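You operate a simulated robot arm through the tools that you are given. There is no shell and no other tool.

The job below is to be done with a simulated robot arm. You get a single attempt, and the scene is never put back.

## Task
Check the meter on the bright block, then measure the white plate.
Fine: switch the meter on, press its pad on each, stand it back and switch it off; leave the other plates. Set down upright: blue meter.

The check looks at the end state, three seconds after you hand in, the way a careful person would. Anything else that was tipped, shoved, dropped, spilled or broken makes it a failure.

## Robot
A 6-joint arm with a two-finger parallel gripper, fixed in place. Base frame: the origin is at the foot of the arm, x ahead of it, y to its left, z up; the work surface is at about z = 0. Lengths are in m, angles in rad, forces in N, time in s.
With the tool pointing down near the work surface it reaches from about 0.24 to 0.58 m from the base axis. Its first joint turns from -2.897 to 2.897 rad. Payload 1.5 kg.
The TCP is the grasp point between the finger pads, 0.03 m short of the fingertips. In the tool frame z runs along the fingers and y along their closing line. The gripper opens to 0.08 m. The fingers are 0.017 m wide and 0.012 m thick; the gripper's body (0.04 by 0.082 m) begins 0.08 m behind the TCP.
Orientation is that of the tool frame in the base frame, as [roll, pitch, yaw] about the fixed x, y, z axes, in that order (R = Rz(yaw) Ry(pitch) Rx(roll)). With the fingers straight down and closing along the base's y, the tool's x points along the base's -x, its y along +y and its z along -z.

## Interface
- The arm moves only by the tool servo_tool. Its argument "rows" is a list of rows, each an object of numbers (a shift or turn left out is 0, a gripper value left out holds the last): "x", "y", "z": the shift along the tool's x, y, z in units of 40 mm (1.0 is 40 mm); "rx", "ry", "rz": the turn, a rotation vector about the tool's x, y, z in units of 8 degrees (1.0 is 8 degrees); "hand": the opening in per cent of the stroke, from 0 (shut) to 100 (fully open). In form: [{"x": .., "y": .., "z": .., "rx": .., "ry": .., "rz": .., "hand": ..}, ...]. A call has 1 to 20 rows; each row shifts and turns the commanded pose from where the row before left it, along the tool's axes as they then stand. A call with a number of a shift or a turn outside -1 to 1 is refused whole. Rows are played at 5 a second. More than 0.05 m and 0.15 rad between two rows, or a gripper value outside its range, and nothing of the call is played. A pose out of reach is approached as far as the arm can. The call stops where the force on the tool passes 50 N (or 10 N more than at its start, if that is more) or the arm is blocked; 0.2 s more then pass. Each finger travels about 0.072 m/s and halts on what it meets, pressing with about 37 N; the grip force reading is that of the motor and also rises with nothing between the fingers. The clock runs only during rows and for 0.2 s after the last one: add rows that do not move to give the fingers time. It gives the time, the measured TCP pose, the force on the tool (base axes), the opening and the grip force at its end, in the units of the frame above (readings bear some noise), with the torque about the TCP (base axes, N m) and any sound that the robot's microphone picked up.
- Cameras (640 x 400 px; columns grow to the right, rows downward): "scene" is fixed at [0.051, -0.4996, 0.6675]; the picture's right is [0.75, -0.66, 0.00], its down [-0.35, -0.39, -0.85] and it looks along [0.56, 0.64, -0.52] (base axes); focal length 304 px, centre (320, 200). "wrist" rides on the gripper at [0.072, -0.007, -0.122] in the tool frame; the picture's right is [0.09, 1.00, 0.00], its down [-0.84, 0.08, -0.54] and it looks along [-0.54, 0.05, 0.84] (tool axes); focal length 238 px, centre (320, 200). There is no depth. A picture from a camera that has moved, and an enlarged one, comes with that camera's place and axes in the base frame and with its lens.
- snapshot(camera): a new picture of that camera. No time passes.
- zoom(camera, box): a new picture of the part [left, top, right, bottom] of that camera's present view, enlarged. No time passes.
- sign_off(): hands the job in; it is judged then, once.

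Nothing tells you positions but the pictures and the camera data. Unless the task says otherwise, let go and move clear before handing in.

The tools are called by a JSON object that holds its "name" and its "arguments". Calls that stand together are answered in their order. servo_tool: Moves the arm, as the interface text tells. Its arguments: {"type":"object","properties":{"rows":{"type":"array"}},"required":["rows"]} The other tools are called the same way: snapshot (camera) takes a picture; zoom (camera, box) takes an enlarged picture of a part of a camera's view; sign_off () hands the job in.

At the start:

```text
time_s: 0.0
ee_pos: [0.2908, 0.0123, 0.4419]
orientation: [3.141, 0.001, -3.141]
contact_force: [0.8, -0.2, -0.1]
torque: [0.04, 0.0, 0.02]
width: 0.0799
finger_force: 0.0
```

scene: 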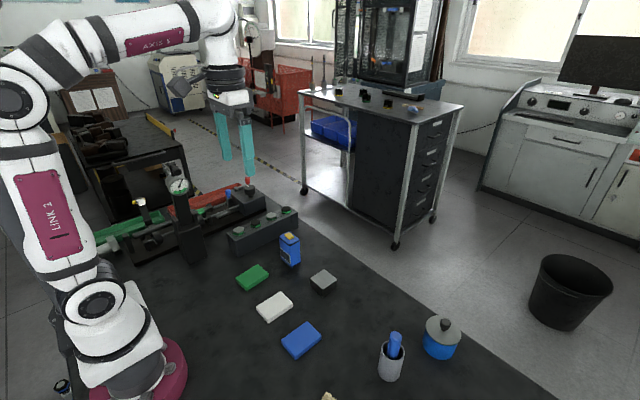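
wrist: 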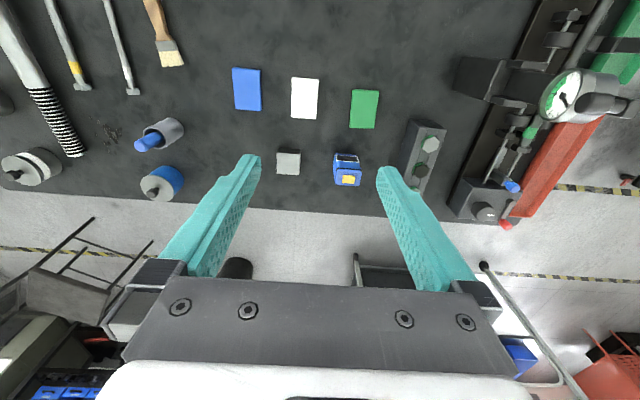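

I see a blue meter standing beside a bright grey block, with green, white and blue plates in front of it. I'll take closer looks before moving anything.

{"name": "zoom", "arguments": {"camera": "scene", "box": [220, 210, 380, 310]}}

{"name": "zoom", "arguments": {"camera": "wrist", "box": [220, 50, 460, 200]}}

{"name": "zoom", "arguments": {"camera": "scene", "box": [270, 225, 310, 275]}}

{"name": "zoom", "arguments": {"camera": "wrist", "box": [320, 145, 376, 195]}}

```text
4.00 times, centred on (300, 260) of scene
camera zoom: at [0.051, -0.4996, 0.6675], right [0.75, -0.66, 0.0], down [-0.35, -0.39, -0.85], along [0.56, 0.64, -0.52], focal length 1217 px, centre (400, -40)
```

zoom: 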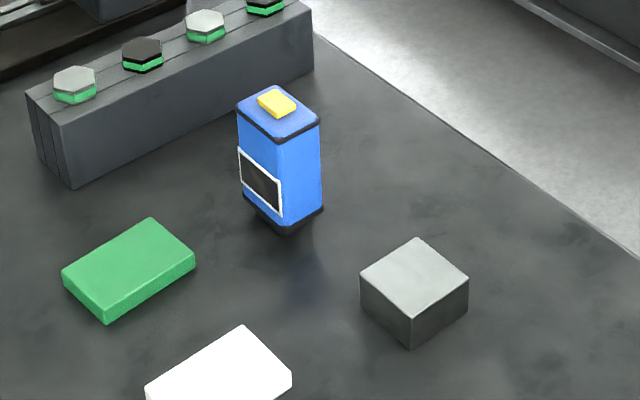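

```text
2.67 times, centred on (340, 125) of wrist
camera zoom: at [0.2183, 0.0051, 0.5627], right [-0.09, 1.0, 0.0], down [0.84, 0.08, 0.54], along [0.54, 0.05, -0.84], focal length 636 px, centre (267, 400)
```

zoom: 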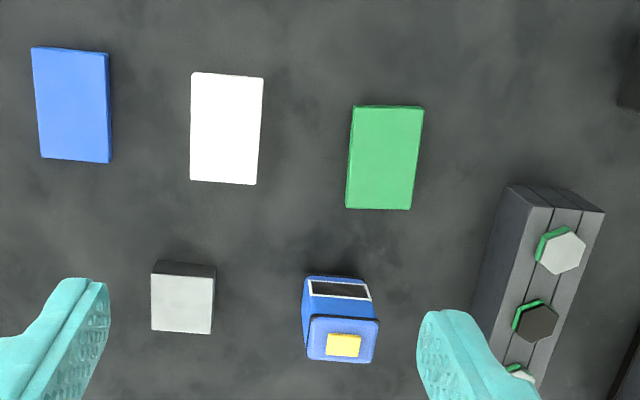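

```text
8.00 times, centred on (290, 250) of scene
camera zoom: at [0.051, -0.4996, 0.6675], right [0.75, -0.66, 0.0], down [-0.35, -0.39, -0.85], along [0.56, 0.64, -0.52], focal length 2433 px, centre (560, -200)
```

zoom: 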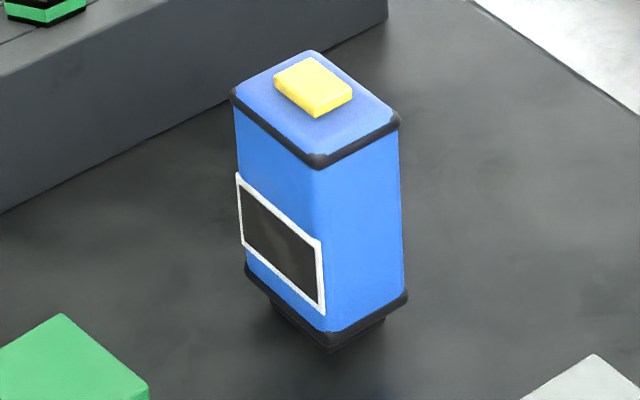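

```text
8.00 times, centred on (348, 170) of wrist
camera zoom: at [0.2183, 0.0051, 0.5627], right [-0.09, 1.0, 0.0], down [0.84, 0.08, 0.54], along [0.54, 0.05, -0.84], focal length 1907 px, centre (96, 440)
```

zoom: 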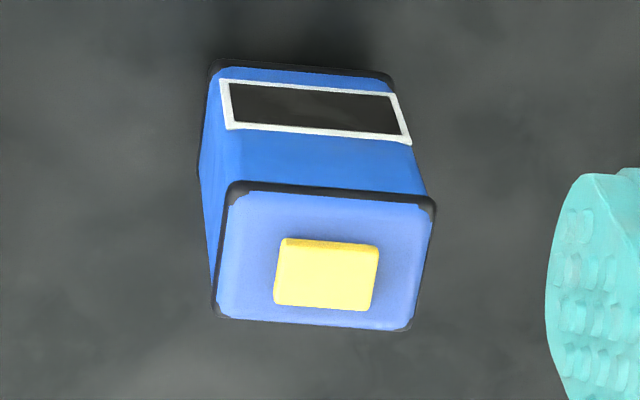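

The yellow button on top of the meter is at about (0.447, 0.088, 0.114). The grey-white block is near (0.460, -0.048), with its top at about 0.034, and the white plate is near (0.314, -0.019). I'll close the fingers, hover above the meter and look again.

{"name": "servo_tool", "arguments": {"rows": [{"x": -0.39, "y": 0.189, "z": 0.55, "hand": 0}, {"x": -0.39, "y": 0.189, "z": 0.55}, {"x": -0.39, "y": 0.189, "z": 0.55}, {"x": -0.39, "y": 0.189, "z": 0.55}, {"x": -0.39, "y": 0.189, "z": 0.55}, {"x": -0.39, "y": 0.189, "z": 0.55}, {"x": -0.39, "y": 0.189, "z": 0.55}, {"x": -0.39, "y": 0.189, "z": 0.55}, {"x": -0.39, "y": 0.189, "z": 0.55}, {"x": -0.39, "y": 0.189, "z": 0.55}, {}, {}]}}

{"name": "snapshot", "arguments": {"camera": "wrist"}}

{"name": "snapshot", "arguments": {"camera": "scene"}}

```text
time_s: 2.6
ee_pos: [0.4474, 0.0881, 0.2207]
orientation: [3.138, 0.001, -3.14]
contact_force: [0.7, 0.0, -0.1]
torque: [0.02, 0.02, -0.02]
width: 0.0
finger_force: 21.5
```

```text
taken
camera wrist: at [0.3754, 0.0809, 0.343], right [-0.09, 1.0, 0.0], down [0.84, 0.08, 0.54], along [0.54, 0.05, -0.84], focal length 238 px, centre (320, 200)
```

wrist: 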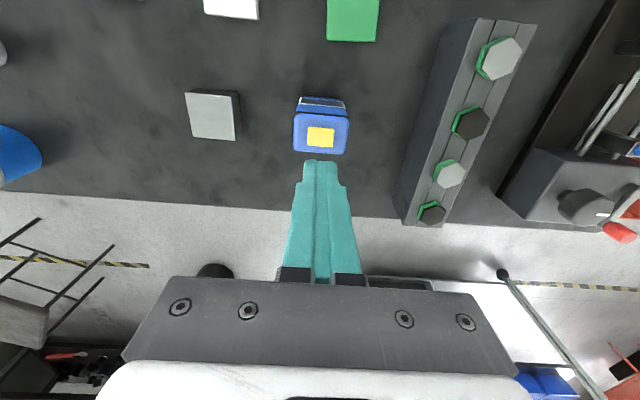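

```text
taken
```

scene: 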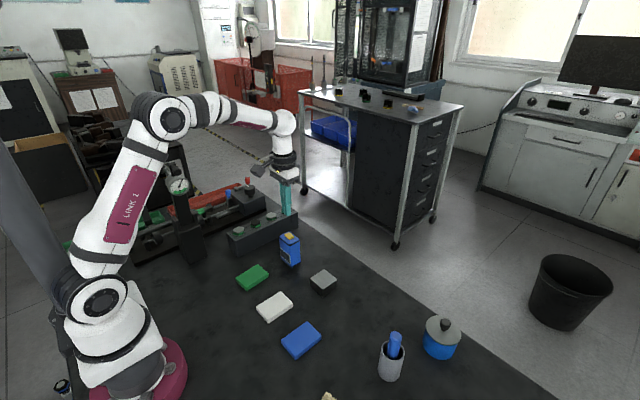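

{"name": "zoom", "arguments": {"camera": "wrist", "box": [280, 85, 376, 165]}}

{"name": "zoom", "arguments": {"camera": "scene", "box": [250, 170, 330, 280]}}

```text
5.00 times, centred on (328, 125) of wrist
camera zoom: at [0.3754, 0.0809, 0.343], right [-0.09, 1.0, 0.0], down [0.84, 0.08, 0.54], along [0.54, 0.05, -0.84], focal length 1192 px, centre (280, 575)
```

zoom: 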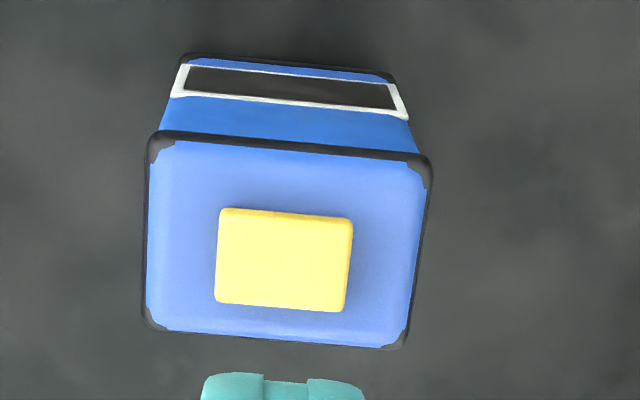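

```text
3.64 times, centred on (290, 225) of scene
camera zoom: at [0.051, -0.4996, 0.6675], right [0.75, -0.66, 0.0], down [-0.35, -0.39, -0.85], along [0.56, 0.64, -0.52], focal length 1106 px, centre (429, 109)
```

zoom: 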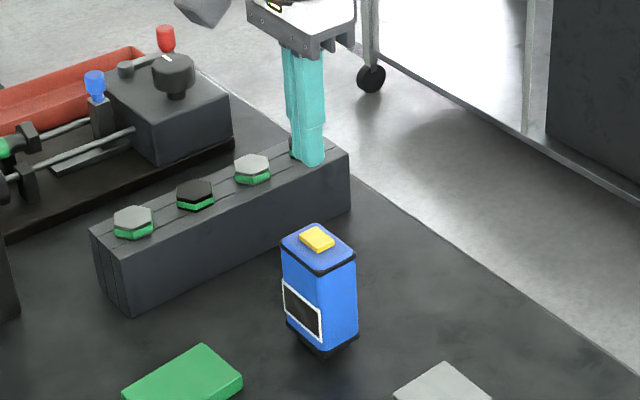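

The fingers are closed directly above the button, which I refine to about (0.449, 0.0886), and the meter is lined up with the base axes. I'll come down to just above the button.

{"name": "servo_tool", "arguments": {"rows": [{"x": -0.04, "y": 0.01, "z": 0.4}, {"z": 0.4}, {"z": 0.4}, {"z": 0.3}, {"z": 0.2}, {}]}}

{"name": "zoom", "arguments": {"camera": "wrist", "box": [240, 80, 400, 200]}}

{"name": "zoom", "arguments": {"camera": "scene", "box": [250, 190, 330, 280]}}

```text
time_s: 4.0
ee_pos: [0.4476, 0.0906, 0.1534]
orientation: [3.139, 0.0, -3.141]
contact_force: [0.0, 0.0, 0.4]
torque: [0.01, 0.0, 0.01]
width: 0.0002
finger_force: 20.9
```

```text
3.33 times, centred on (320, 140) of wrist
camera zoom: at [0.3766, 0.0822, 0.2753], right [-0.09, 1.0, 0.0], down [0.84, 0.08, 0.54], along [0.54, 0.05, -0.84], focal length 794 px, centre (320, 400)
```

zoom: 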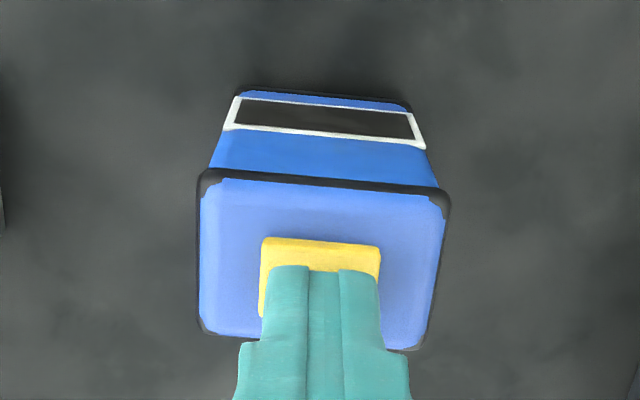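

```text
4.44 times, centred on (290, 235) of scene
camera zoom: at [0.051, -0.4996, 0.6675], right [0.75, -0.66, 0.0], down [-0.35, -0.39, -0.85], along [0.56, 0.64, -0.52], focal length 1352 px, centre (453, 44)
```

zoom: 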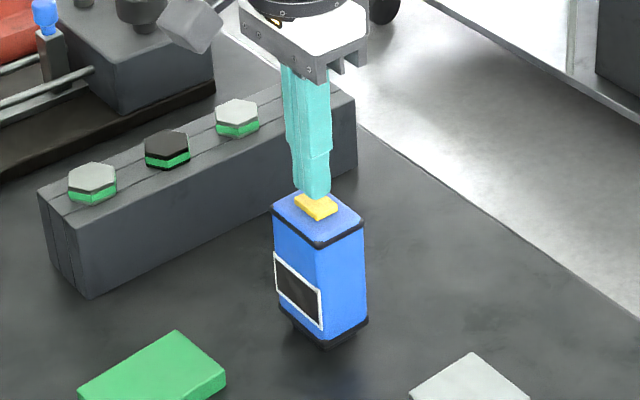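

The fingertips are about a centimetre above the button and centred on it. I'll lower in small steps and watch the force.

{"name": "servo_tool", "arguments": {"rows": [{"z": 0.05}, {"z": 0.05}, {"z": 0.05}, {"z": 0.025}, {"z": 0.025}, {"z": 0.025}]}}

{"name": "zoom", "arguments": {"camera": "scene", "box": [260, 210, 320, 270]}}

```text
time_s: 5.4
ee_pos: [0.4478, 0.0902, 0.1437]
orientation: [3.137, 0.0, 3.14]
contact_force: [-1.0, -0.5, 0.6]
torque: [0.0, 0.0, 0.01]
width: 0.0
finger_force: 20.9
```

```text
6.67 times, centred on (290, 240) of scene
camera zoom: at [0.051, -0.4996, 0.6675], right [0.75, -0.66, 0.0], down [-0.35, -0.39, -0.85], along [0.56, 0.64, -0.52], focal length 2028 px, centre (520, -67)
```

zoom: 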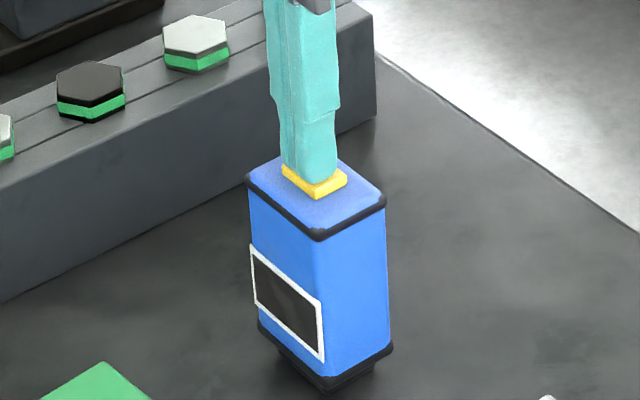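

{"name": "servo_tool", "arguments": {"rows": [{"z": 0.025}, {"z": 0.025}]}}

{"name": "zoom", "arguments": {"camera": "scene", "box": [260, 210, 320, 270]}}

```text
time_s: 6.0
ee_pos: [0.4476, 0.09, 0.1414]
orientation: [3.139, -0.001, -3.142]
contact_force: [0.2, 0.9, 1.8]
torque: [0.06, 0.0, -0.02]
width: 0.0
finger_force: 21.9
heard: click
```

```text
6.67 times, centred on (290, 240) of scene
camera zoom: at [0.051, -0.4996, 0.6675], right [0.75, -0.66, 0.0], down [-0.35, -0.39, -0.85], along [0.56, 0.64, -0.52], focal length 2028 px, centre (520, -67)
```

zoom: 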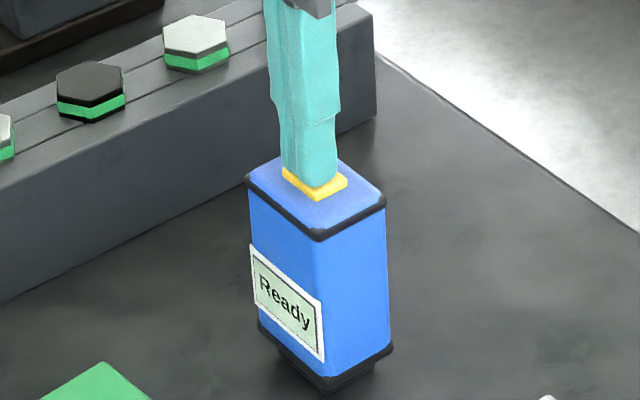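

The button clicked and the display now reads "Ready". I'll raise straight up, open the gripper and check that the fingers line up around the meter.

{"name": "servo_tool", "arguments": {"rows": [{"z": -0.1}, {"z": -0.4}, {"z": -0.5}, {"hand": 100}, {}, {}, {}, {}]}}

{"name": "snapshot", "arguments": {"camera": "wrist"}}

{"name": "zoom", "arguments": {"camera": "scene", "box": [250, 190, 330, 280]}}

```text
time_s: 7.8
ee_pos: [0.4495, 0.0892, 0.1825]
orientation: [3.138, 0.003, 3.141]
contact_force: [0.0, -0.4, 0.6]
torque: [0.03, 0.01, -0.01]
width: 0.0798
finger_force: 0.2
```

```text
taken
camera wrist: at [0.377, 0.0812, 0.3048], right [-0.09, 1.0, 0.0], down [0.84, 0.08, 0.54], along [0.54, 0.05, -0.84], focal length 238 px, centre (320, 200)
```

wrist: 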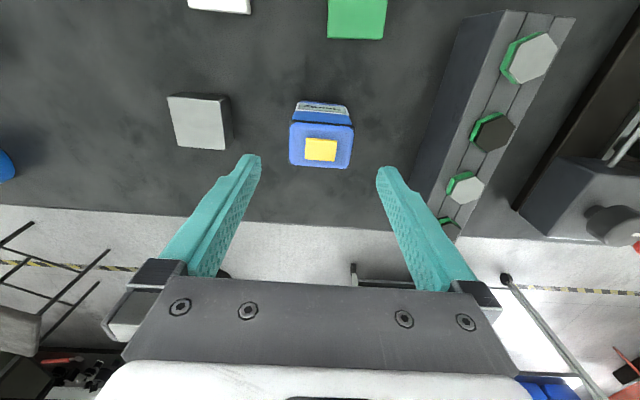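

```text
4.44 times, centred on (290, 235) of scene
camera zoom: at [0.051, -0.4996, 0.6675], right [0.75, -0.66, 0.0], down [-0.35, -0.39, -0.85], along [0.56, 0.64, -0.52], focal length 1352 px, centre (453, 44)
```

zoom: 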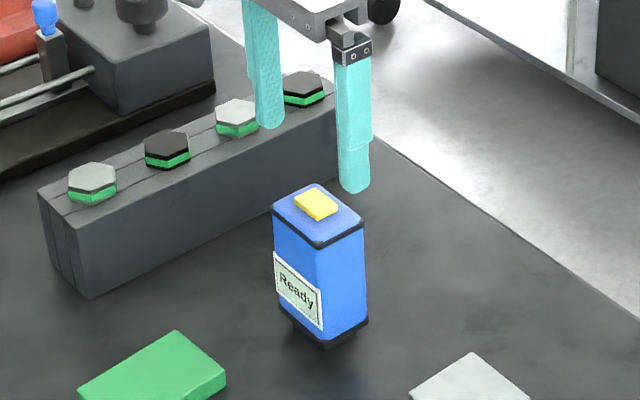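

The open fingers straddle the meter with about 13 mm clear on each side. I'll go down to a TCP height of about 0.065 and look before closing.

{"name": "servo_tool", "arguments": {"rows": [{"z": 0.4}, {"z": 0.4}, {"z": 0.4}, {"z": 0.4}, {"z": 0.4}, {"z": 0.4}, {"z": 0.3}, {"z": 0.2}, {}]}}

{"name": "snapshot", "arguments": {"camera": "wrist"}}

{"name": "zoom", "arguments": {"camera": "scene", "box": [250, 190, 330, 280]}}

```text
time_s: 9.8
ee_pos: [0.4467, 0.0898, 0.0651]
orientation: [3.138, -0.001, 3.141]
contact_force: [0.5, -0.2, 0.7]
torque: [0.01, 0.01, 0.0]
width: 0.0799
finger_force: 0.1
```

```text
taken
camera wrist: at [0.3755, 0.082, 0.1878], right [-0.09, 1.0, 0.0], down [0.84, 0.08, 0.54], along [0.54, 0.05, -0.84], focal length 238 px, centre (320, 200)
```

wrist: 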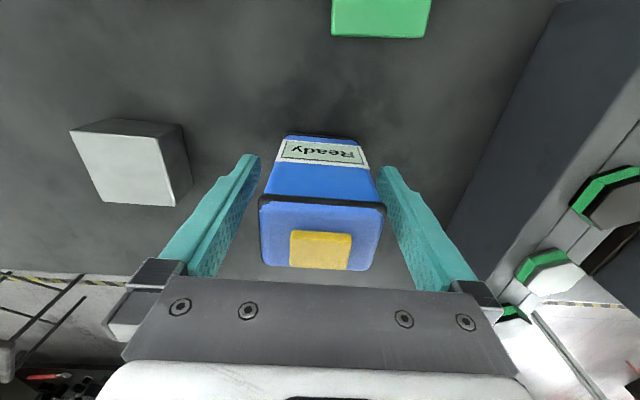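

```text
4.44 times, centred on (290, 235) of scene
camera zoom: at [0.051, -0.4996, 0.6675], right [0.75, -0.66, 0.0], down [-0.35, -0.39, -0.85], along [0.56, 0.64, -0.52], focal length 1352 px, centre (453, 44)
```

zoom: 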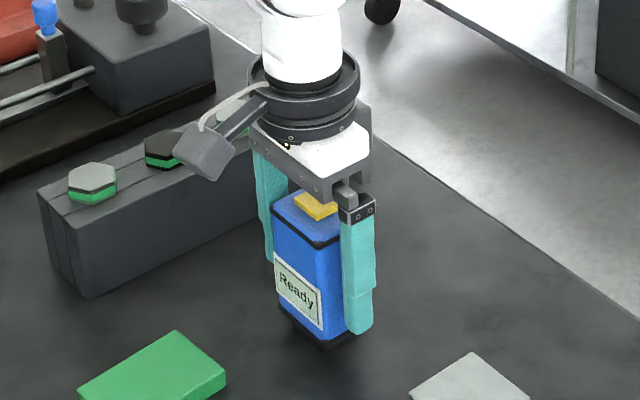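

The fingers are level with the middle of the meter and clear of its button. I'll close on it.

{"name": "servo_tool", "arguments": {"rows": [{"hand": 60}, {}, {}, {"hand": 0}, {}, {}]}}

{"name": "snapshot", "arguments": {"camera": "wrist"}}

```text
time_s: 11.2
ee_pos: [0.4469, 0.09, 0.0653]
orientation: [3.141, -0.001, -3.141]
contact_force: [0.0, 0.0, -0.4]
torque: [-0.02, 0.0, 0.04]
width: 0.0558
finger_force: 37.4
```

```text
taken
camera wrist: at [0.3755, 0.082, 0.1879], right [-0.09, 1.0, 0.0], down [0.84, 0.08, 0.54], along [0.54, 0.05, -0.84], focal length 238 px, centre (320, 200)
```

wrist: 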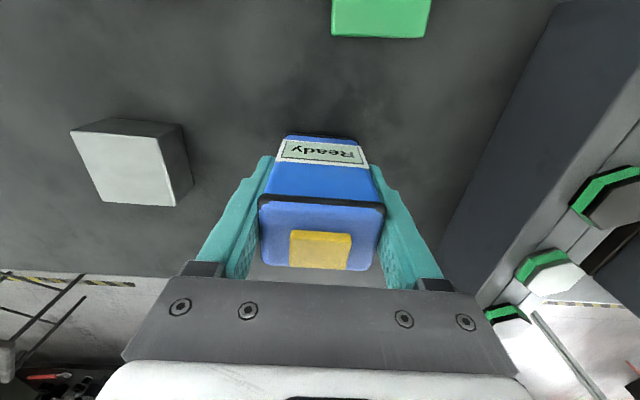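

The meter is held firmly, with a width of 0.056 and a grip of about 37 N. I'll lift it straight up about 75 mm and then carry it sideways over the block near (0.461, -0.0475).

{"name": "servo_tool", "arguments": {"rows": [{"z": -0.1}, {"z": -0.3}, {"z": -0.475}, {"z": -0.5}, {"z": -0.5}, {}, {"x": -0.04, "y": -0.4}, {"x": -0.04, "y": -0.4}, {"x": -0.04, "y": -0.4}, {"x": -0.04, "y": -0.4}, {"x": -0.04, "y": -0.4}, {"x": -0.04, "y": -0.4}, {"x": -0.04, "y": -0.4}, {"x": -0.045, "y": -0.4}, {"y": -0.2175}, {}]}}

{"name": "snapshot", "arguments": {"camera": "wrist"}}

{"name": "zoom", "arguments": {"camera": "scene", "box": [270, 190, 380, 310]}}

```text
time_s: 14.6
ee_pos: [0.4613, -0.0474, 0.1413]
orientation: [3.139, 0.0, 3.141]
contact_force: [-0.7, 1.0, -1.7]
torque: [-0.01, -0.02, -0.01]
width: 0.0557
finger_force: 37.1
```

```text
taken
camera wrist: at [0.3893, -0.0546, 0.2627], right [-0.09, 1.0, 0.0], down [0.84, 0.08, 0.54], along [0.54, 0.05, -0.84], focal length 238 px, centre (320, 200)
```

wrist: 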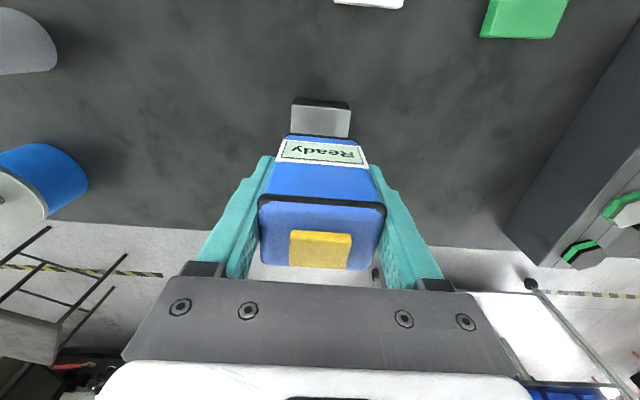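

```text
3.33 times, centred on (325, 250) of scene
camera zoom: at [0.051, -0.4996, 0.6675], right [0.75, -0.66, 0.0], down [-0.35, -0.39, -0.85], along [0.56, 0.64, -0.52], focal length 1014 px, centre (303, 33)
```

zoom: 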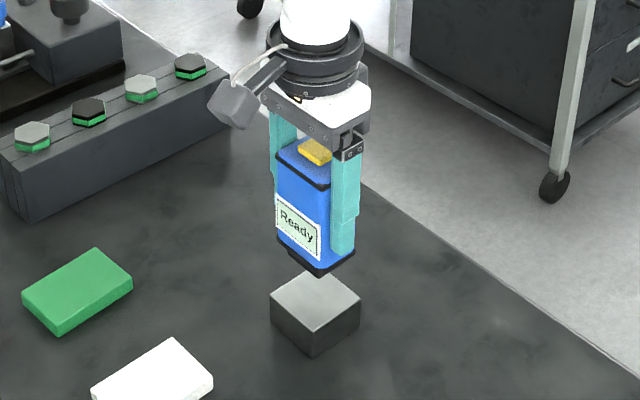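

The meter is above the block and agrees with it to within 2 mm. I'll lower it to near contact, then go on in small steps.

{"name": "servo_tool", "arguments": {"rows": [{"y": -0.03, "z": 0.25}, {"z": 0.25}, {"z": 0.2}, {"z": 0.1}, {"z": 0.05}, {"z": 0.025}, {}]}}

{"name": "zoom", "arguments": {"camera": "scene", "box": [280, 210, 360, 310]}}

{"name": "snapshot", "arguments": {"camera": "wrist"}}

```text
time_s: 16.2
ee_pos: [0.461, -0.0479, 0.1055]
orientation: [3.138, -0.001, 3.139]
contact_force: [-0.8, -1.0, -1.4]
torque: [0.0, 0.03, 0.0]
width: 0.0555
finger_force: 37.2
```

```text
4.00 times, centred on (320, 260) of scene
camera zoom: at [0.051, -0.4996, 0.6675], right [0.75, -0.66, 0.0], down [-0.35, -0.39, -0.85], along [0.56, 0.64, -0.52], focal length 1217 px, centre (320, -40)
```

zoom: 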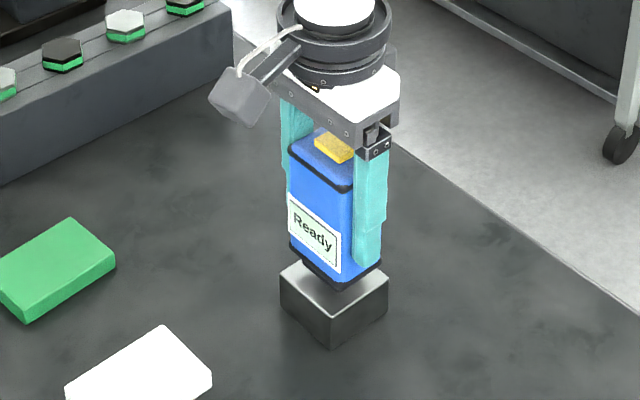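

```text
taken
camera wrist: at [0.3889, -0.0558, 0.2274], right [-0.09, 1.0, 0.0], down [0.84, 0.08, 0.54], along [0.54, 0.05, -0.84], focal length 238 px, centre (320, 200)
```

wrist: 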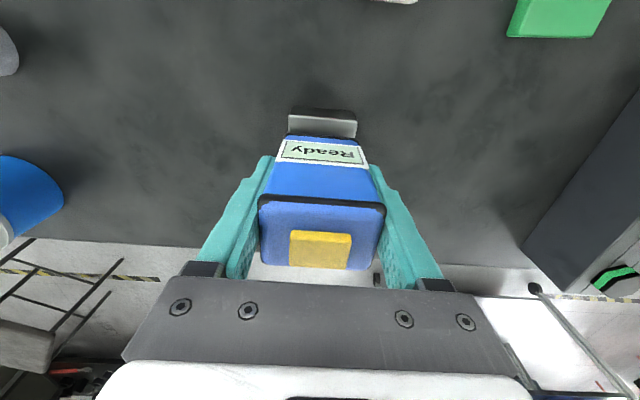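

The pad is a few millimetres above the block and well centred. I'll keep lowering in 1 mm steps.

{"name": "servo_tool", "arguments": {"rows": [{"z": 0.025}, {"z": 0.025}, {"z": 0.025}, {"z": 0.025}]}}

{"name": "zoom", "arguments": {"camera": "scene", "box": [280, 220, 350, 300]}}

```text
time_s: 17.2
ee_pos: [0.4599, -0.048, 0.1013]
orientation: [3.138, 0.0, 3.141]
contact_force: [0.2, 0.1, -2.1]
torque: [0.02, 0.0, 0.01]
width: 0.0558
finger_force: 37.0
```

```text
5.00 times, centred on (315, 260) of scene
camera zoom: at [0.051, -0.4996, 0.6675], right [0.75, -0.66, 0.0], down [-0.35, -0.39, -0.85], along [0.56, 0.64, -0.52], focal length 1521 px, centre (345, -100)
```

zoom: 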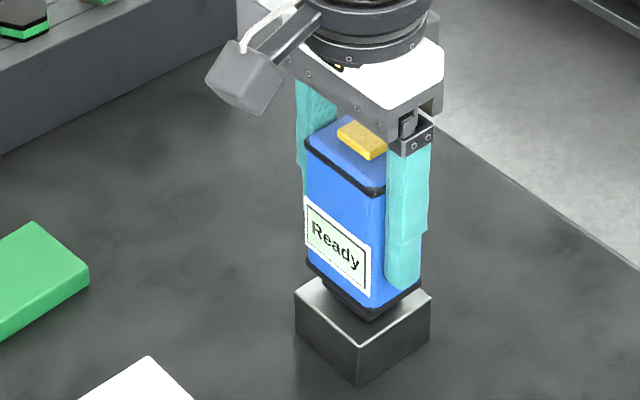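

{"name": "servo_tool", "arguments": {"rows": [{"z": 0.025}, {"z": 0.025}, {}]}}

{"name": "zoom", "arguments": {"camera": "scene", "box": [280, 220, 350, 300]}}

```text
time_s: 18.0
ee_pos: [0.4605, -0.0482, 0.1008]
orientation: [3.14, 0.003, 3.14]
contact_force: [-3.6, 0.3, 9.6]
torque: [-0.19, 0.25, -0.08]
width: 0.0558
finger_force: 36.8
```

```text
5.00 times, centred on (315, 260) of scene
camera zoom: at [0.051, -0.4996, 0.6675], right [0.75, -0.66, 0.0], down [-0.35, -0.39, -0.85], along [0.56, 0.64, -0.52], focal length 1521 px, centre (345, -100)
```

zoom: 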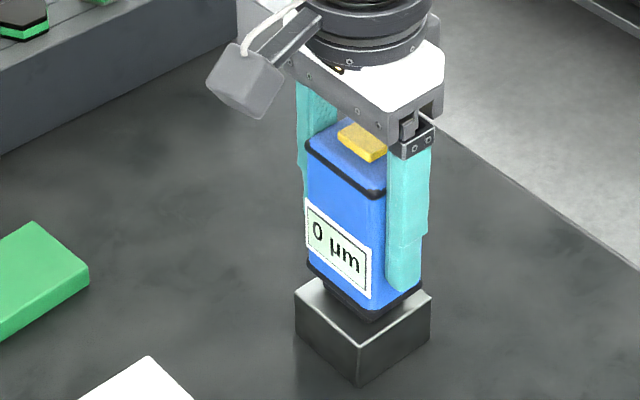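

The display shows "0 µm" with about 10 N on the tool, so the check reads zero on the block. I'll hold there a moment to let it settle.

{"name": "servo_tool", "arguments": {"rows": [{}, {}, {}, {}, {}]}}

{"name": "zoom", "arguments": {"camera": "scene", "box": [280, 220, 350, 300]}}

```text
time_s: 19.2
ee_pos: [0.4601, -0.0474, 0.1013]
orientation: [3.14, 0.001, 3.141]
contact_force: [-0.3, 0.3, 14.3]
torque: [-0.21, 0.03, 0.02]
width: 0.0558
finger_force: 36.9
```

```text
5.00 times, centred on (315, 260) of scene
camera zoom: at [0.051, -0.4996, 0.6675], right [0.75, -0.66, 0.0], down [-0.35, -0.39, -0.85], along [0.56, 0.64, -0.52], focal length 1521 px, centre (345, -100)
```

zoom: 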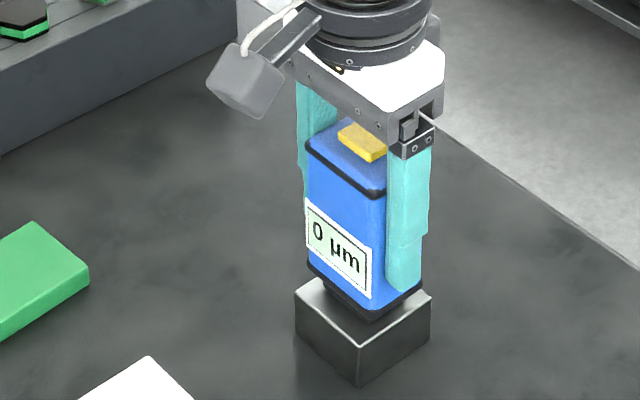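

The check reading is steady at 0 µm. I'll lift off the block and carry the meter over to the white plate near (0.314, -0.020).

{"name": "servo_tool", "arguments": {"rows": [{"z": -0.05}, {"z": -0.15}, {"z": -0.4}, {"z": -0.5}, {}, {"x": 0.3675, "y": 0.072}, {"x": 0.3675, "y": 0.072}, {"x": 0.3675, "y": 0.072}, {"x": 0.3675, "y": 0.072}, {"x": 0.3675, "y": 0.072}, {"x": 0.3675, "y": 0.072}, {"x": 0.3675, "y": 0.072}, {"x": 0.3675, "y": 0.072}, {"x": 0.3675, "y": 0.072}, {"x": 0.3675, "y": 0.072}, {}]}}

{"name": "snapshot", "arguments": {"camera": "wrist"}}

{"name": "snapshot", "arguments": {"camera": "scene"}}

{"name": "zoom", "arguments": {"camera": "scene", "box": [220, 220, 350, 350]}}

```text
time_s: 22.6
ee_pos: [0.3135, -0.0195, 0.1435]
orientation: [3.138, 0.002, 3.141]
contact_force: [0.3, 0.2, -2.2]
torque: [-0.01, 0.01, 0.01]
width: 0.0556
finger_force: 37.5
```

```text
taken
camera wrist: at [0.2421, -0.0274, 0.266], right [-0.09, 1.0, 0.0], down [0.84, 0.08, 0.54], along [0.54, 0.05, -0.84], focal length 238 px, centre (320, 200)
```

wrist: 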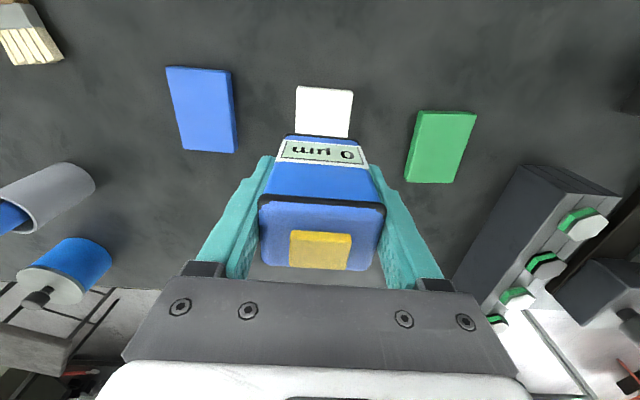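

```text
taken
```

scene: 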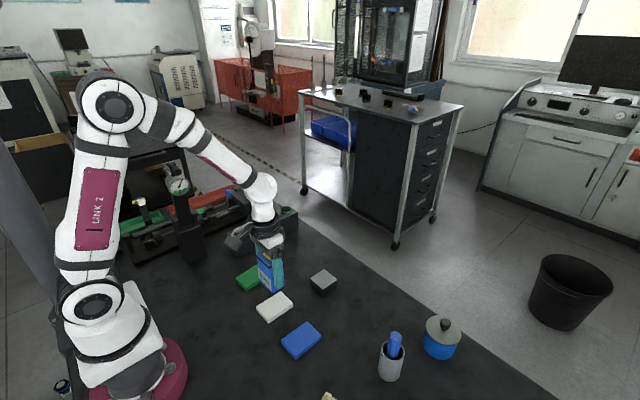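

```text
3.08 times, centred on (285, 285) of scene
camera zoom: at [0.051, -0.4996, 0.6675], right [0.75, -0.66, 0.0], down [-0.35, -0.39, -0.85], along [0.56, 0.64, -0.52], focal length 936 px, centre (428, -62)
```

zoom: 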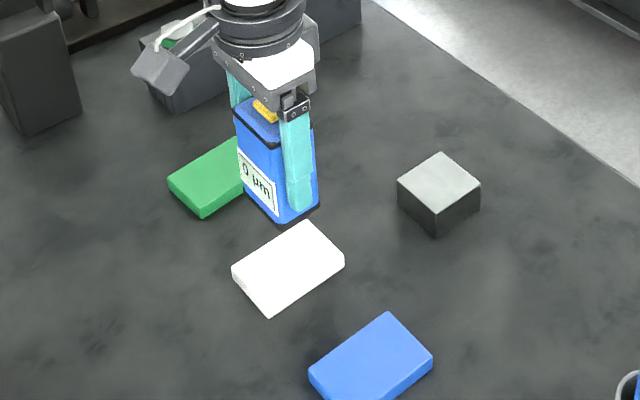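

The meter is centred over the white plate, which spans y from -0.048 to 0.008 and x from 0.277 to 0.355. I'll lower it near contact and then go in small steps.

{"name": "servo_tool", "arguments": {"rows": [{"z": 0.3}, {"z": 0.35}, {"z": 0.35}, {"z": 0.2}, {"z": 0.1}, {"z": 0.05}, {}]}}

{"name": "zoom", "arguments": {"camera": "scene", "box": [230, 240, 320, 340]}}

{"name": "snapshot", "arguments": {"camera": "wrist"}}

```text
time_s: 24.2
ee_pos: [0.3131, -0.0193, 0.0898]
orientation: [3.137, 0.001, 3.14]
contact_force: [0.1, -0.6, -1.2]
torque: [-0.02, -0.03, 0.01]
width: 0.0555
finger_force: 36.9
```

```text
4.00 times, centred on (275, 290) of scene
camera zoom: at [0.051, -0.4996, 0.6675], right [0.75, -0.66, 0.0], down [-0.35, -0.39, -0.85], along [0.56, 0.64, -0.52], focal length 1217 px, centre (500, -160)
```

zoom: 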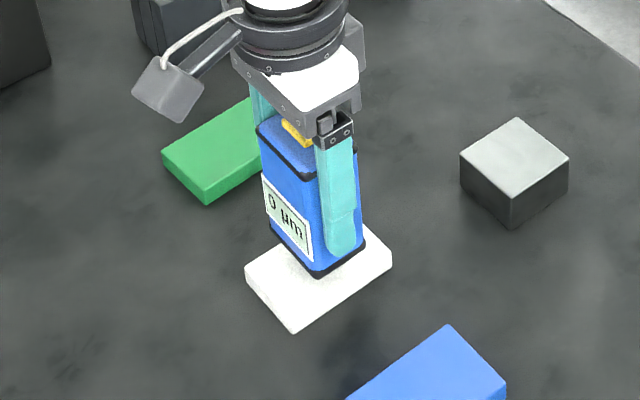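

```text
taken
camera wrist: at [0.2425, -0.0271, 0.2118], right [-0.09, 1.0, 0.0], down [0.84, 0.08, 0.54], along [0.54, 0.05, -0.84], focal length 238 px, centre (320, 200)
```

wrist: 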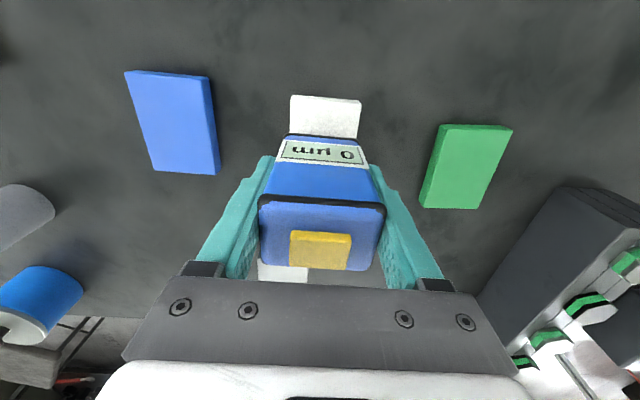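

{"name": "servo_tool", "arguments": {"rows": [{"z": 0.05}, {"z": 0.05}, {"z": 0.025}, {"z": 0.025}]}}

{"name": "zoom", "arguments": {"camera": "scene", "box": [230, 240, 320, 340]}}

```text
time_s: 25.2
ee_pos: [0.3148, -0.0191, 0.0834]
orientation: [3.138, 0.001, 3.141]
contact_force: [0.6, 0.3, -1.9]
torque: [0.04, 0.03, 0.01]
width: 0.0555
finger_force: 37.1
```

```text
4.00 times, centred on (275, 290) of scene
camera zoom: at [0.051, -0.4996, 0.6675], right [0.75, -0.66, 0.0], down [-0.35, -0.39, -0.85], along [0.56, 0.64, -0.52], focal length 1217 px, centre (500, -160)
```

zoom: 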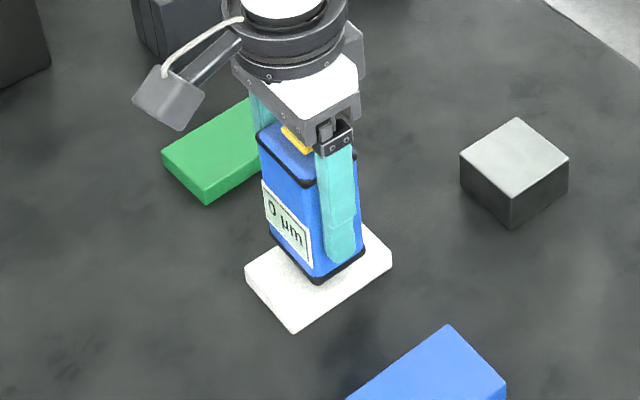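

{"name": "servo_tool", "arguments": {"rows": [{"z": 0.025}, {"z": 0.025}, {}]}}

{"name": "zoom", "arguments": {"camera": "scene", "box": [230, 240, 320, 340]}}

```text
time_s: 26.0
ee_pos: [0.3127, -0.018, 0.0826]
orientation: [3.138, 0.003, 3.14]
contact_force: [-2.8, 2.5, 14.5]
torque: [-0.11, 0.23, -0.05]
width: 0.0555
finger_force: 36.9
```

```text
4.00 times, centred on (275, 290) of scene
camera zoom: at [0.051, -0.4996, 0.6675], right [0.75, -0.66, 0.0], down [-0.35, -0.39, -0.85], along [0.56, 0.64, -0.52], focal length 1217 px, centre (500, -160)
```

zoom: 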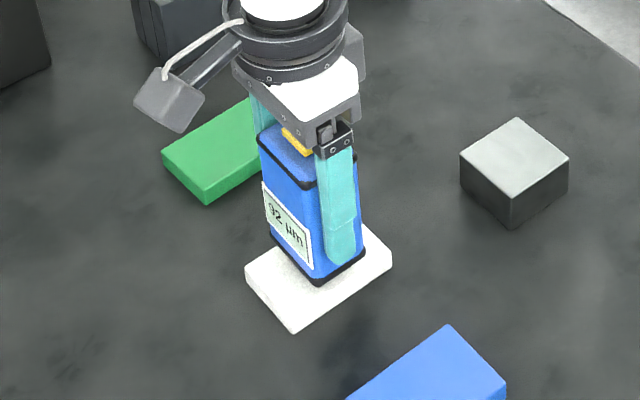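

The meter now reads about 92 µm on the white plate. I'll hold briefly and read the display close up.

{"name": "servo_tool", "arguments": {"rows": [{}, {}, {}, {}, {}]}}

{"name": "zoom", "arguments": {"camera": "scene", "box": [290, 280, 312, 310]}}

{"name": "zoom", "arguments": {"camera": "wrist", "box": [260, 130, 380, 180]}}

```text
time_s: 27.2
ee_pos: [0.314, -0.0184, 0.0827]
orientation: [3.141, 0.0, -3.141]
contact_force: [-0.1, 1.9, 18.5]
torque: [-0.22, 0.06, -0.01]
width: 0.0558
finger_force: 37.0
```

```text
13.33 times, centred on (301, 295) of scene
camera zoom: at [0.051, -0.4996, 0.6675], right [0.75, -0.66, 0.0], down [-0.35, -0.39, -0.85], along [0.56, 0.64, -0.52], focal length 4055 px, centre (573, -1067)
```

zoom: 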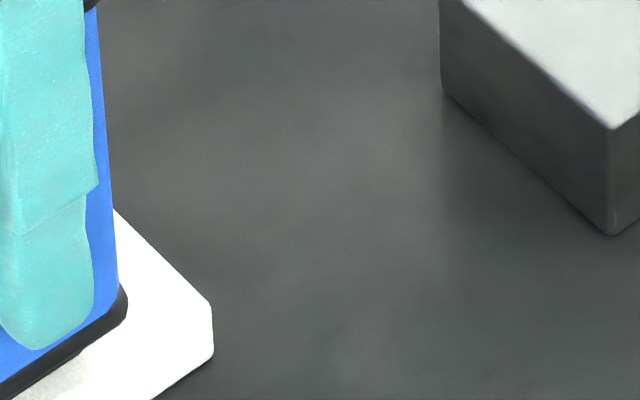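

```text
5.33 times, centred on (320, 155) of wrist
camera zoom: at [0.2424, -0.0263, 0.2036], right [-0.09, 1.0, 0.0], down [0.84, 0.08, 0.54], along [0.54, 0.05, -0.84], focal length 1271 px, centre (320, 440)
```

zoom: 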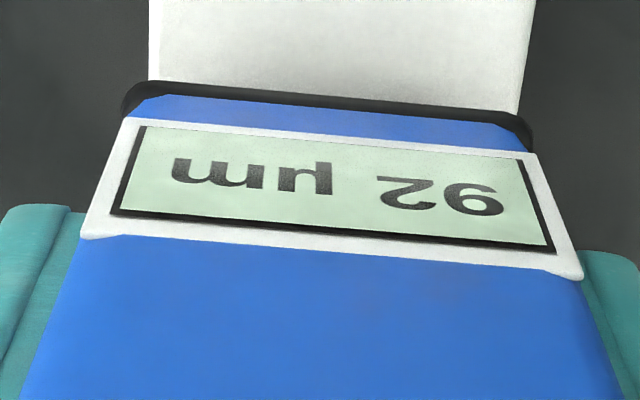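

The reading is a clear 92 µm on the white plate. I'll lift off and take the meter back to its original standing spot.

{"name": "servo_tool", "arguments": {"rows": [{"z": -0.05}, {"z": -0.15}, {"z": -0.5}, {"z": -0.6}, {}, {"x": -0.335, "y": 0.27275}, {"x": -0.335, "y": 0.27275}, {"x": -0.335, "y": 0.27275}, {"x": -0.335, "y": 0.27275}, {"x": -0.335, "y": 0.27275}, {"x": -0.335, "y": 0.27275}, {"x": -0.335, "y": 0.27275}, {"x": -0.335, "y": 0.27275}, {"x": -0.335, "y": 0.27275}, {"x": -0.335, "y": 0.27275}, {}]}}

{"name": "snapshot", "arguments": {"camera": "wrist"}}

{"name": "zoom", "arguments": {"camera": "scene", "box": [220, 180, 360, 320]}}

```text
time_s: 30.6
ee_pos: [0.4485, 0.0918, 0.1347]
orientation: [3.14, 0.0, 3.141]
contact_force: [-0.2, 0.7, -1.9]
torque: [-0.01, 0.03, -0.01]
width: 0.0556
finger_force: 36.8
```

```text
taken
camera wrist: at [0.3771, 0.0835, 0.2559], right [-0.09, 1.0, 0.0], down [0.84, 0.08, 0.54], along [0.54, 0.05, -0.84], focal length 238 px, centre (320, 200)
```

wrist: 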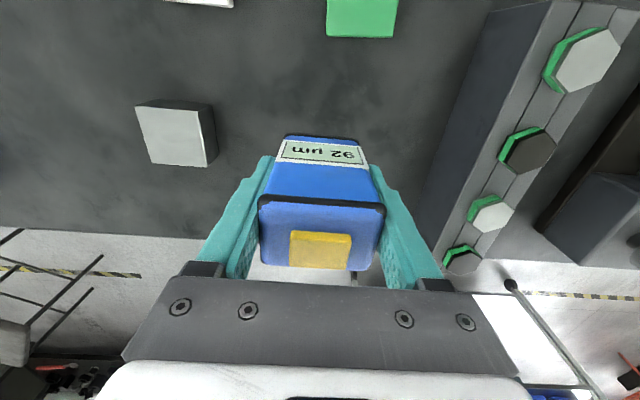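

```text
2.86 times, centred on (290, 250) of scene
camera zoom: at [0.051, -0.4996, 0.6675], right [0.75, -0.66, 0.0], down [-0.35, -0.39, -0.85], along [0.56, 0.64, -0.52], focal length 869 px, centre (406, 57)
```

zoom: 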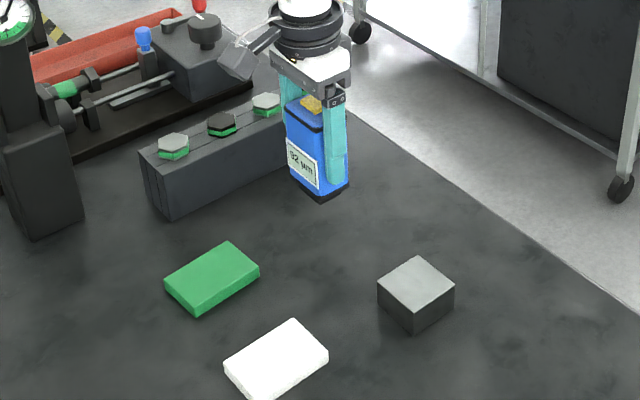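

The meter is above its original place, the white plate hasn't moved and nothing else looks disturbed. I'll lower it to the table.

{"name": "servo_tool", "arguments": {"rows": [{"z": 0.3}, {"z": 0.4}, {"z": 0.4}, {"z": 0.25}, {"z": 0.1}, {"z": 0.05}, {"z": 0.05}, {"z": 0.025}, {}]}}

{"name": "zoom", "arguments": {"camera": "scene", "box": [250, 190, 330, 280]}}

```text
time_s: 32.6
ee_pos: [0.4484, 0.0884, 0.0712]
orientation: [3.138, 0.001, -3.141]
contact_force: [0.4, 0.3, -1.7]
torque: [0.02, 0.01, -0.01]
width: 0.0555
finger_force: 37.2
```

```text
4.44 times, centred on (290, 235) of scene
camera zoom: at [0.051, -0.4996, 0.6675], right [0.75, -0.66, 0.0], down [-0.35, -0.39, -0.85], along [0.56, 0.64, -0.52], focal length 1352 px, centre (453, 44)
```

zoom: 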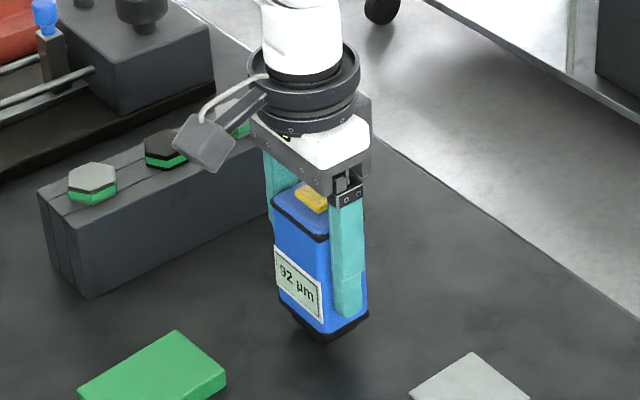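

{"name": "servo_tool", "arguments": {"rows": [{"z": 0.025}, {"z": 0.025}, {"z": 0.025}, {"z": 0.0125}, {"z": 0.0125}]}}

```text
time_s: 33.8
ee_pos: [0.4481, 0.0904, 0.0683]
orientation: [3.138, 0.0, -3.142]
contact_force: [-0.7, -0.3, -0.7]
torque: [0.01, 0.04, 0.02]
width: 0.0559
finger_force: 36.9
```

{"name": "servo_tool", "arguments": {"rows": [{"z": 0.0125}, {"z": 0.0125}, {}]}}

{"name": "zoom", "arguments": {"camera": "scene", "box": [260, 220, 320, 280]}}

```text
time_s: 34.6
ee_pos: [0.4479, 0.0904, 0.0667]
orientation: [3.141, 0.0, -3.142]
contact_force: [0.5, 0.5, -1.6]
torque: [-0.03, 0.0, 0.0]
width: 0.0556
finger_force: 37.2
```

```text
6.67 times, centred on (290, 250) of scene
camera zoom: at [0.051, -0.4996, 0.6675], right [0.75, -0.66, 0.0], down [-0.35, -0.39, -0.85], along [0.56, 0.64, -0.52], focal length 2028 px, centre (520, -133)
```

zoom: 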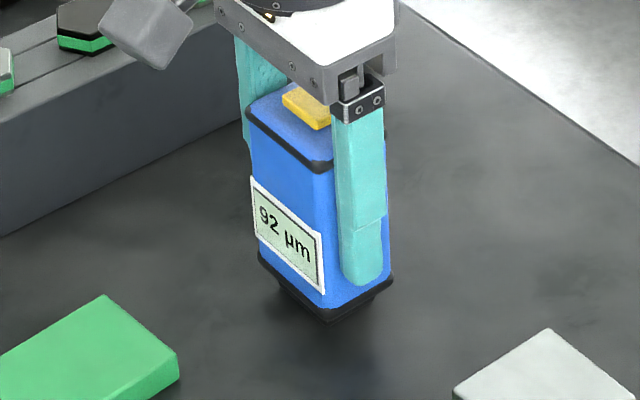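

{"name": "servo_tool", "arguments": {"rows": [{"z": 0.0125}, {"z": 0.0125}, {}]}}

```text
time_s: 35.4
ee_pos: [0.4497, 0.0911, 0.0648]
orientation: [3.136, 0.002, 3.141]
contact_force: [-9.2, -2.5, 31.8]
torque: [-0.52, 0.55, -0.13]
width: 0.056
finger_force: 36.5
```

The meter is on the table but pressing a little hard at about 32 N. I'll ease back by half a millimetre before releasing.

{"name": "servo_tool", "arguments": {"rows": [{"z": -0.0125}, {}]}}

{"name": "zoom", "arguments": {"camera": "scene", "box": [260, 220, 320, 280]}}

```text
time_s: 36.0
ee_pos: [0.4477, 0.0899, 0.0657]
orientation: [3.139, 0.001, 3.141]
contact_force: [2.1, 1.6, 7.4]
torque: [-0.01, -0.23, 0.08]
width: 0.0556
finger_force: 36.4
```

```text
6.67 times, centred on (290, 250) of scene
camera zoom: at [0.051, -0.4996, 0.6675], right [0.75, -0.66, 0.0], down [-0.35, -0.39, -0.85], along [0.56, 0.64, -0.52], focal length 2028 px, centre (520, -133)
```

zoom: 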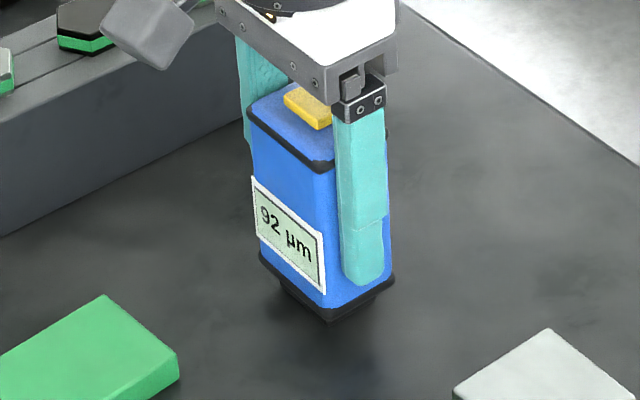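

The load on the tool is down to about 7 N and the meter stands square. I'll release now.

{"name": "servo_tool", "arguments": {"rows": [{"z": -0.004}, {"hand": 100}, {}, {}, {}, {}]}}

{"name": "snapshot", "arguments": {"camera": "wrist"}}

{"name": "zoom", "arguments": {"camera": "scene", "box": [260, 220, 320, 280]}}

```text
time_s: 37.4
ee_pos: [0.4475, 0.0908, 0.0662]
orientation: [3.14, 0.0, 3.142]
contact_force: [0.5, 0.0, 0.3]
torque: [0.0, 0.0, 0.03]
width: 0.0802
finger_force: 0.0
```

```text
taken
camera wrist: at [0.3765, 0.0825, 0.1879], right [-0.09, 1.0, 0.0], down [0.84, 0.08, 0.54], along [0.54, 0.05, -0.84], focal length 238 px, centre (320, 200)
```

wrist: 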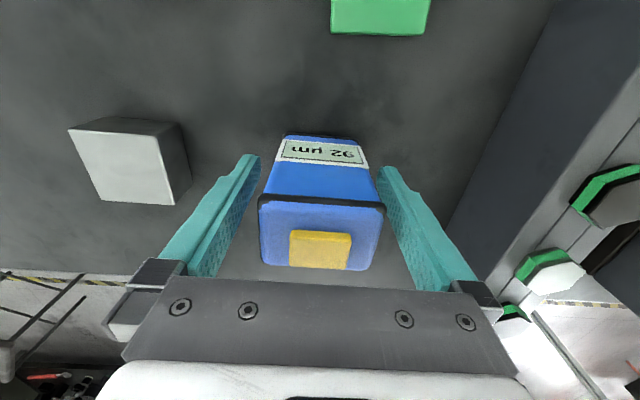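

```text
6.67 times, centred on (290, 250) of scene
camera zoom: at [0.051, -0.4996, 0.6675], right [0.75, -0.66, 0.0], down [-0.35, -0.39, -0.85], along [0.56, 0.64, -0.52], focal length 2028 px, centre (520, -133)
```

zoom: 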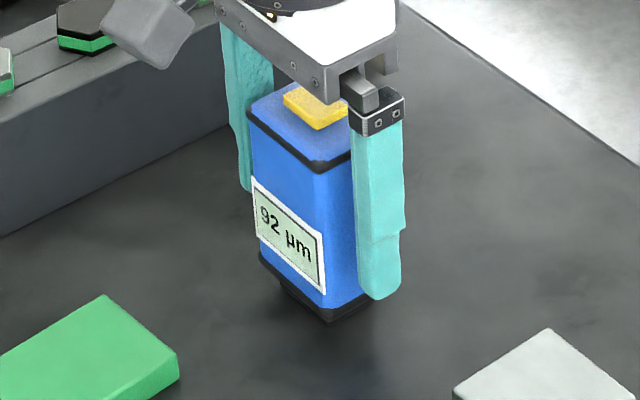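

The meter stands upright with the fingers clear of it. I'll rise straight up above it and close the fingers to press the button again.

{"name": "servo_tool", "arguments": {"rows": [{"z": -0.2}, {"z": -0.4}, {"z": -0.5}, {"z": -0.5}, {"z": -0.5}, {"z": -0.5}, {"z": -0.4}, {"hand": 0}, {}, {}, {}, {}, {}]}}

{"name": "zoom", "arguments": {"camera": "wrist", "box": [240, 80, 400, 200]}}

{"name": "zoom", "arguments": {"camera": "scene", "box": [250, 190, 330, 280]}}

```text
time_s: 40.2
ee_pos: [0.4466, 0.0898, 0.1863]
orientation: [3.14, -0.001, -3.141]
contact_force: [-0.7, -0.6, 0.4]
torque: [-0.04, 0.05, -0.02]
width: 0.0
finger_force: 21.7
```

```text
3.33 times, centred on (320, 140) of wrist
camera zoom: at [0.3759, 0.0827, 0.3075], right [-0.09, 1.0, 0.0], down [0.84, 0.08, 0.54], along [0.54, 0.05, -0.84], focal length 794 px, centre (320, 400)
```

zoom: 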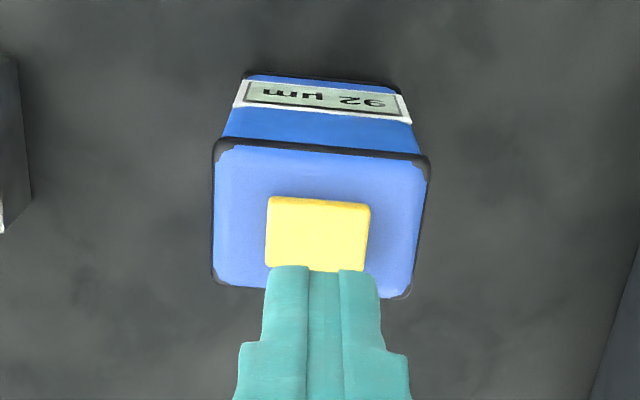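

```text
4.44 times, centred on (290, 235) of scene
camera zoom: at [0.051, -0.4996, 0.6675], right [0.75, -0.66, 0.0], down [-0.35, -0.39, -0.85], along [0.56, 0.64, -0.52], focal length 1352 px, centre (453, 44)
```

zoom: 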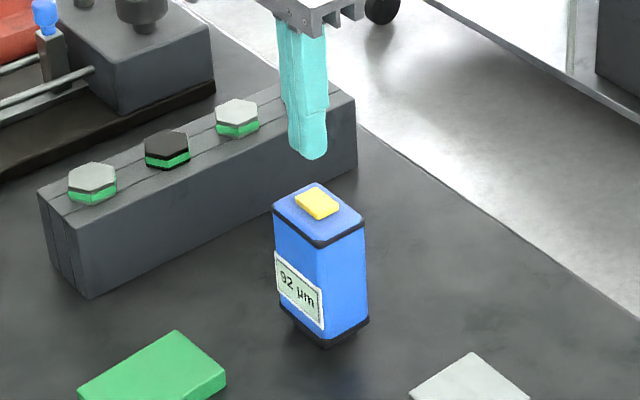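

The fingers are centred over the button again. I'll come down to just above it and press in 1 mm steps until it clicks once.

{"name": "servo_tool", "arguments": {"rows": [{"x": -0.02, "z": 0.3}, {"z": 0.3}, {"z": 0.2}, {"z": 0.1}, {"z": 0.05}, {"z": 0.05}, {"z": 0.025}]}}

{"name": "zoom", "arguments": {"camera": "scene", "box": [260, 210, 320, 270]}}

```text
time_s: 41.8
ee_pos: [0.448, 0.0902, 0.1458]
orientation: [3.137, -0.002, 3.141]
contact_force: [-0.2, 0.1, 0.2]
torque: [0.01, 0.0, -0.02]
width: 0.0003
finger_force: 21.5
```

```text
6.67 times, centred on (290, 240) of scene
camera zoom: at [0.051, -0.4996, 0.6675], right [0.75, -0.66, 0.0], down [-0.35, -0.39, -0.85], along [0.56, 0.64, -0.52], focal length 2028 px, centre (520, -67)
```

zoom: 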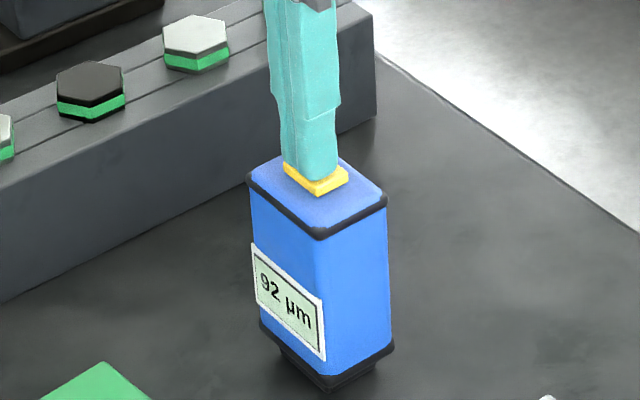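

{"name": "servo_tool", "arguments": {"rows": [{"z": 0.025}, {"z": 0.025}, {"z": 0.025}]}}

{"name": "zoom", "arguments": {"camera": "scene", "box": [260, 210, 320, 270]}}

```text
time_s: 42.6
ee_pos: [0.4493, 0.0903, 0.1428]
orientation: [3.138, 0.002, 3.139]
contact_force: [-0.5, -0.7, 2.3]
torque: [-0.02, 0.02, 0.01]
width: 0.0
finger_force: 21.1
heard: click
```

```text
6.67 times, centred on (290, 240) of scene
camera zoom: at [0.051, -0.4996, 0.6675], right [0.75, -0.66, 0.0], down [-0.35, -0.39, -0.85], along [0.56, 0.64, -0.52], focal length 2028 px, centre (520, -67)
```

zoom: 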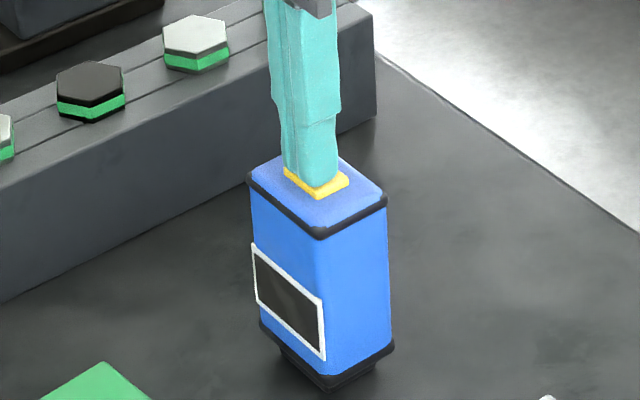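

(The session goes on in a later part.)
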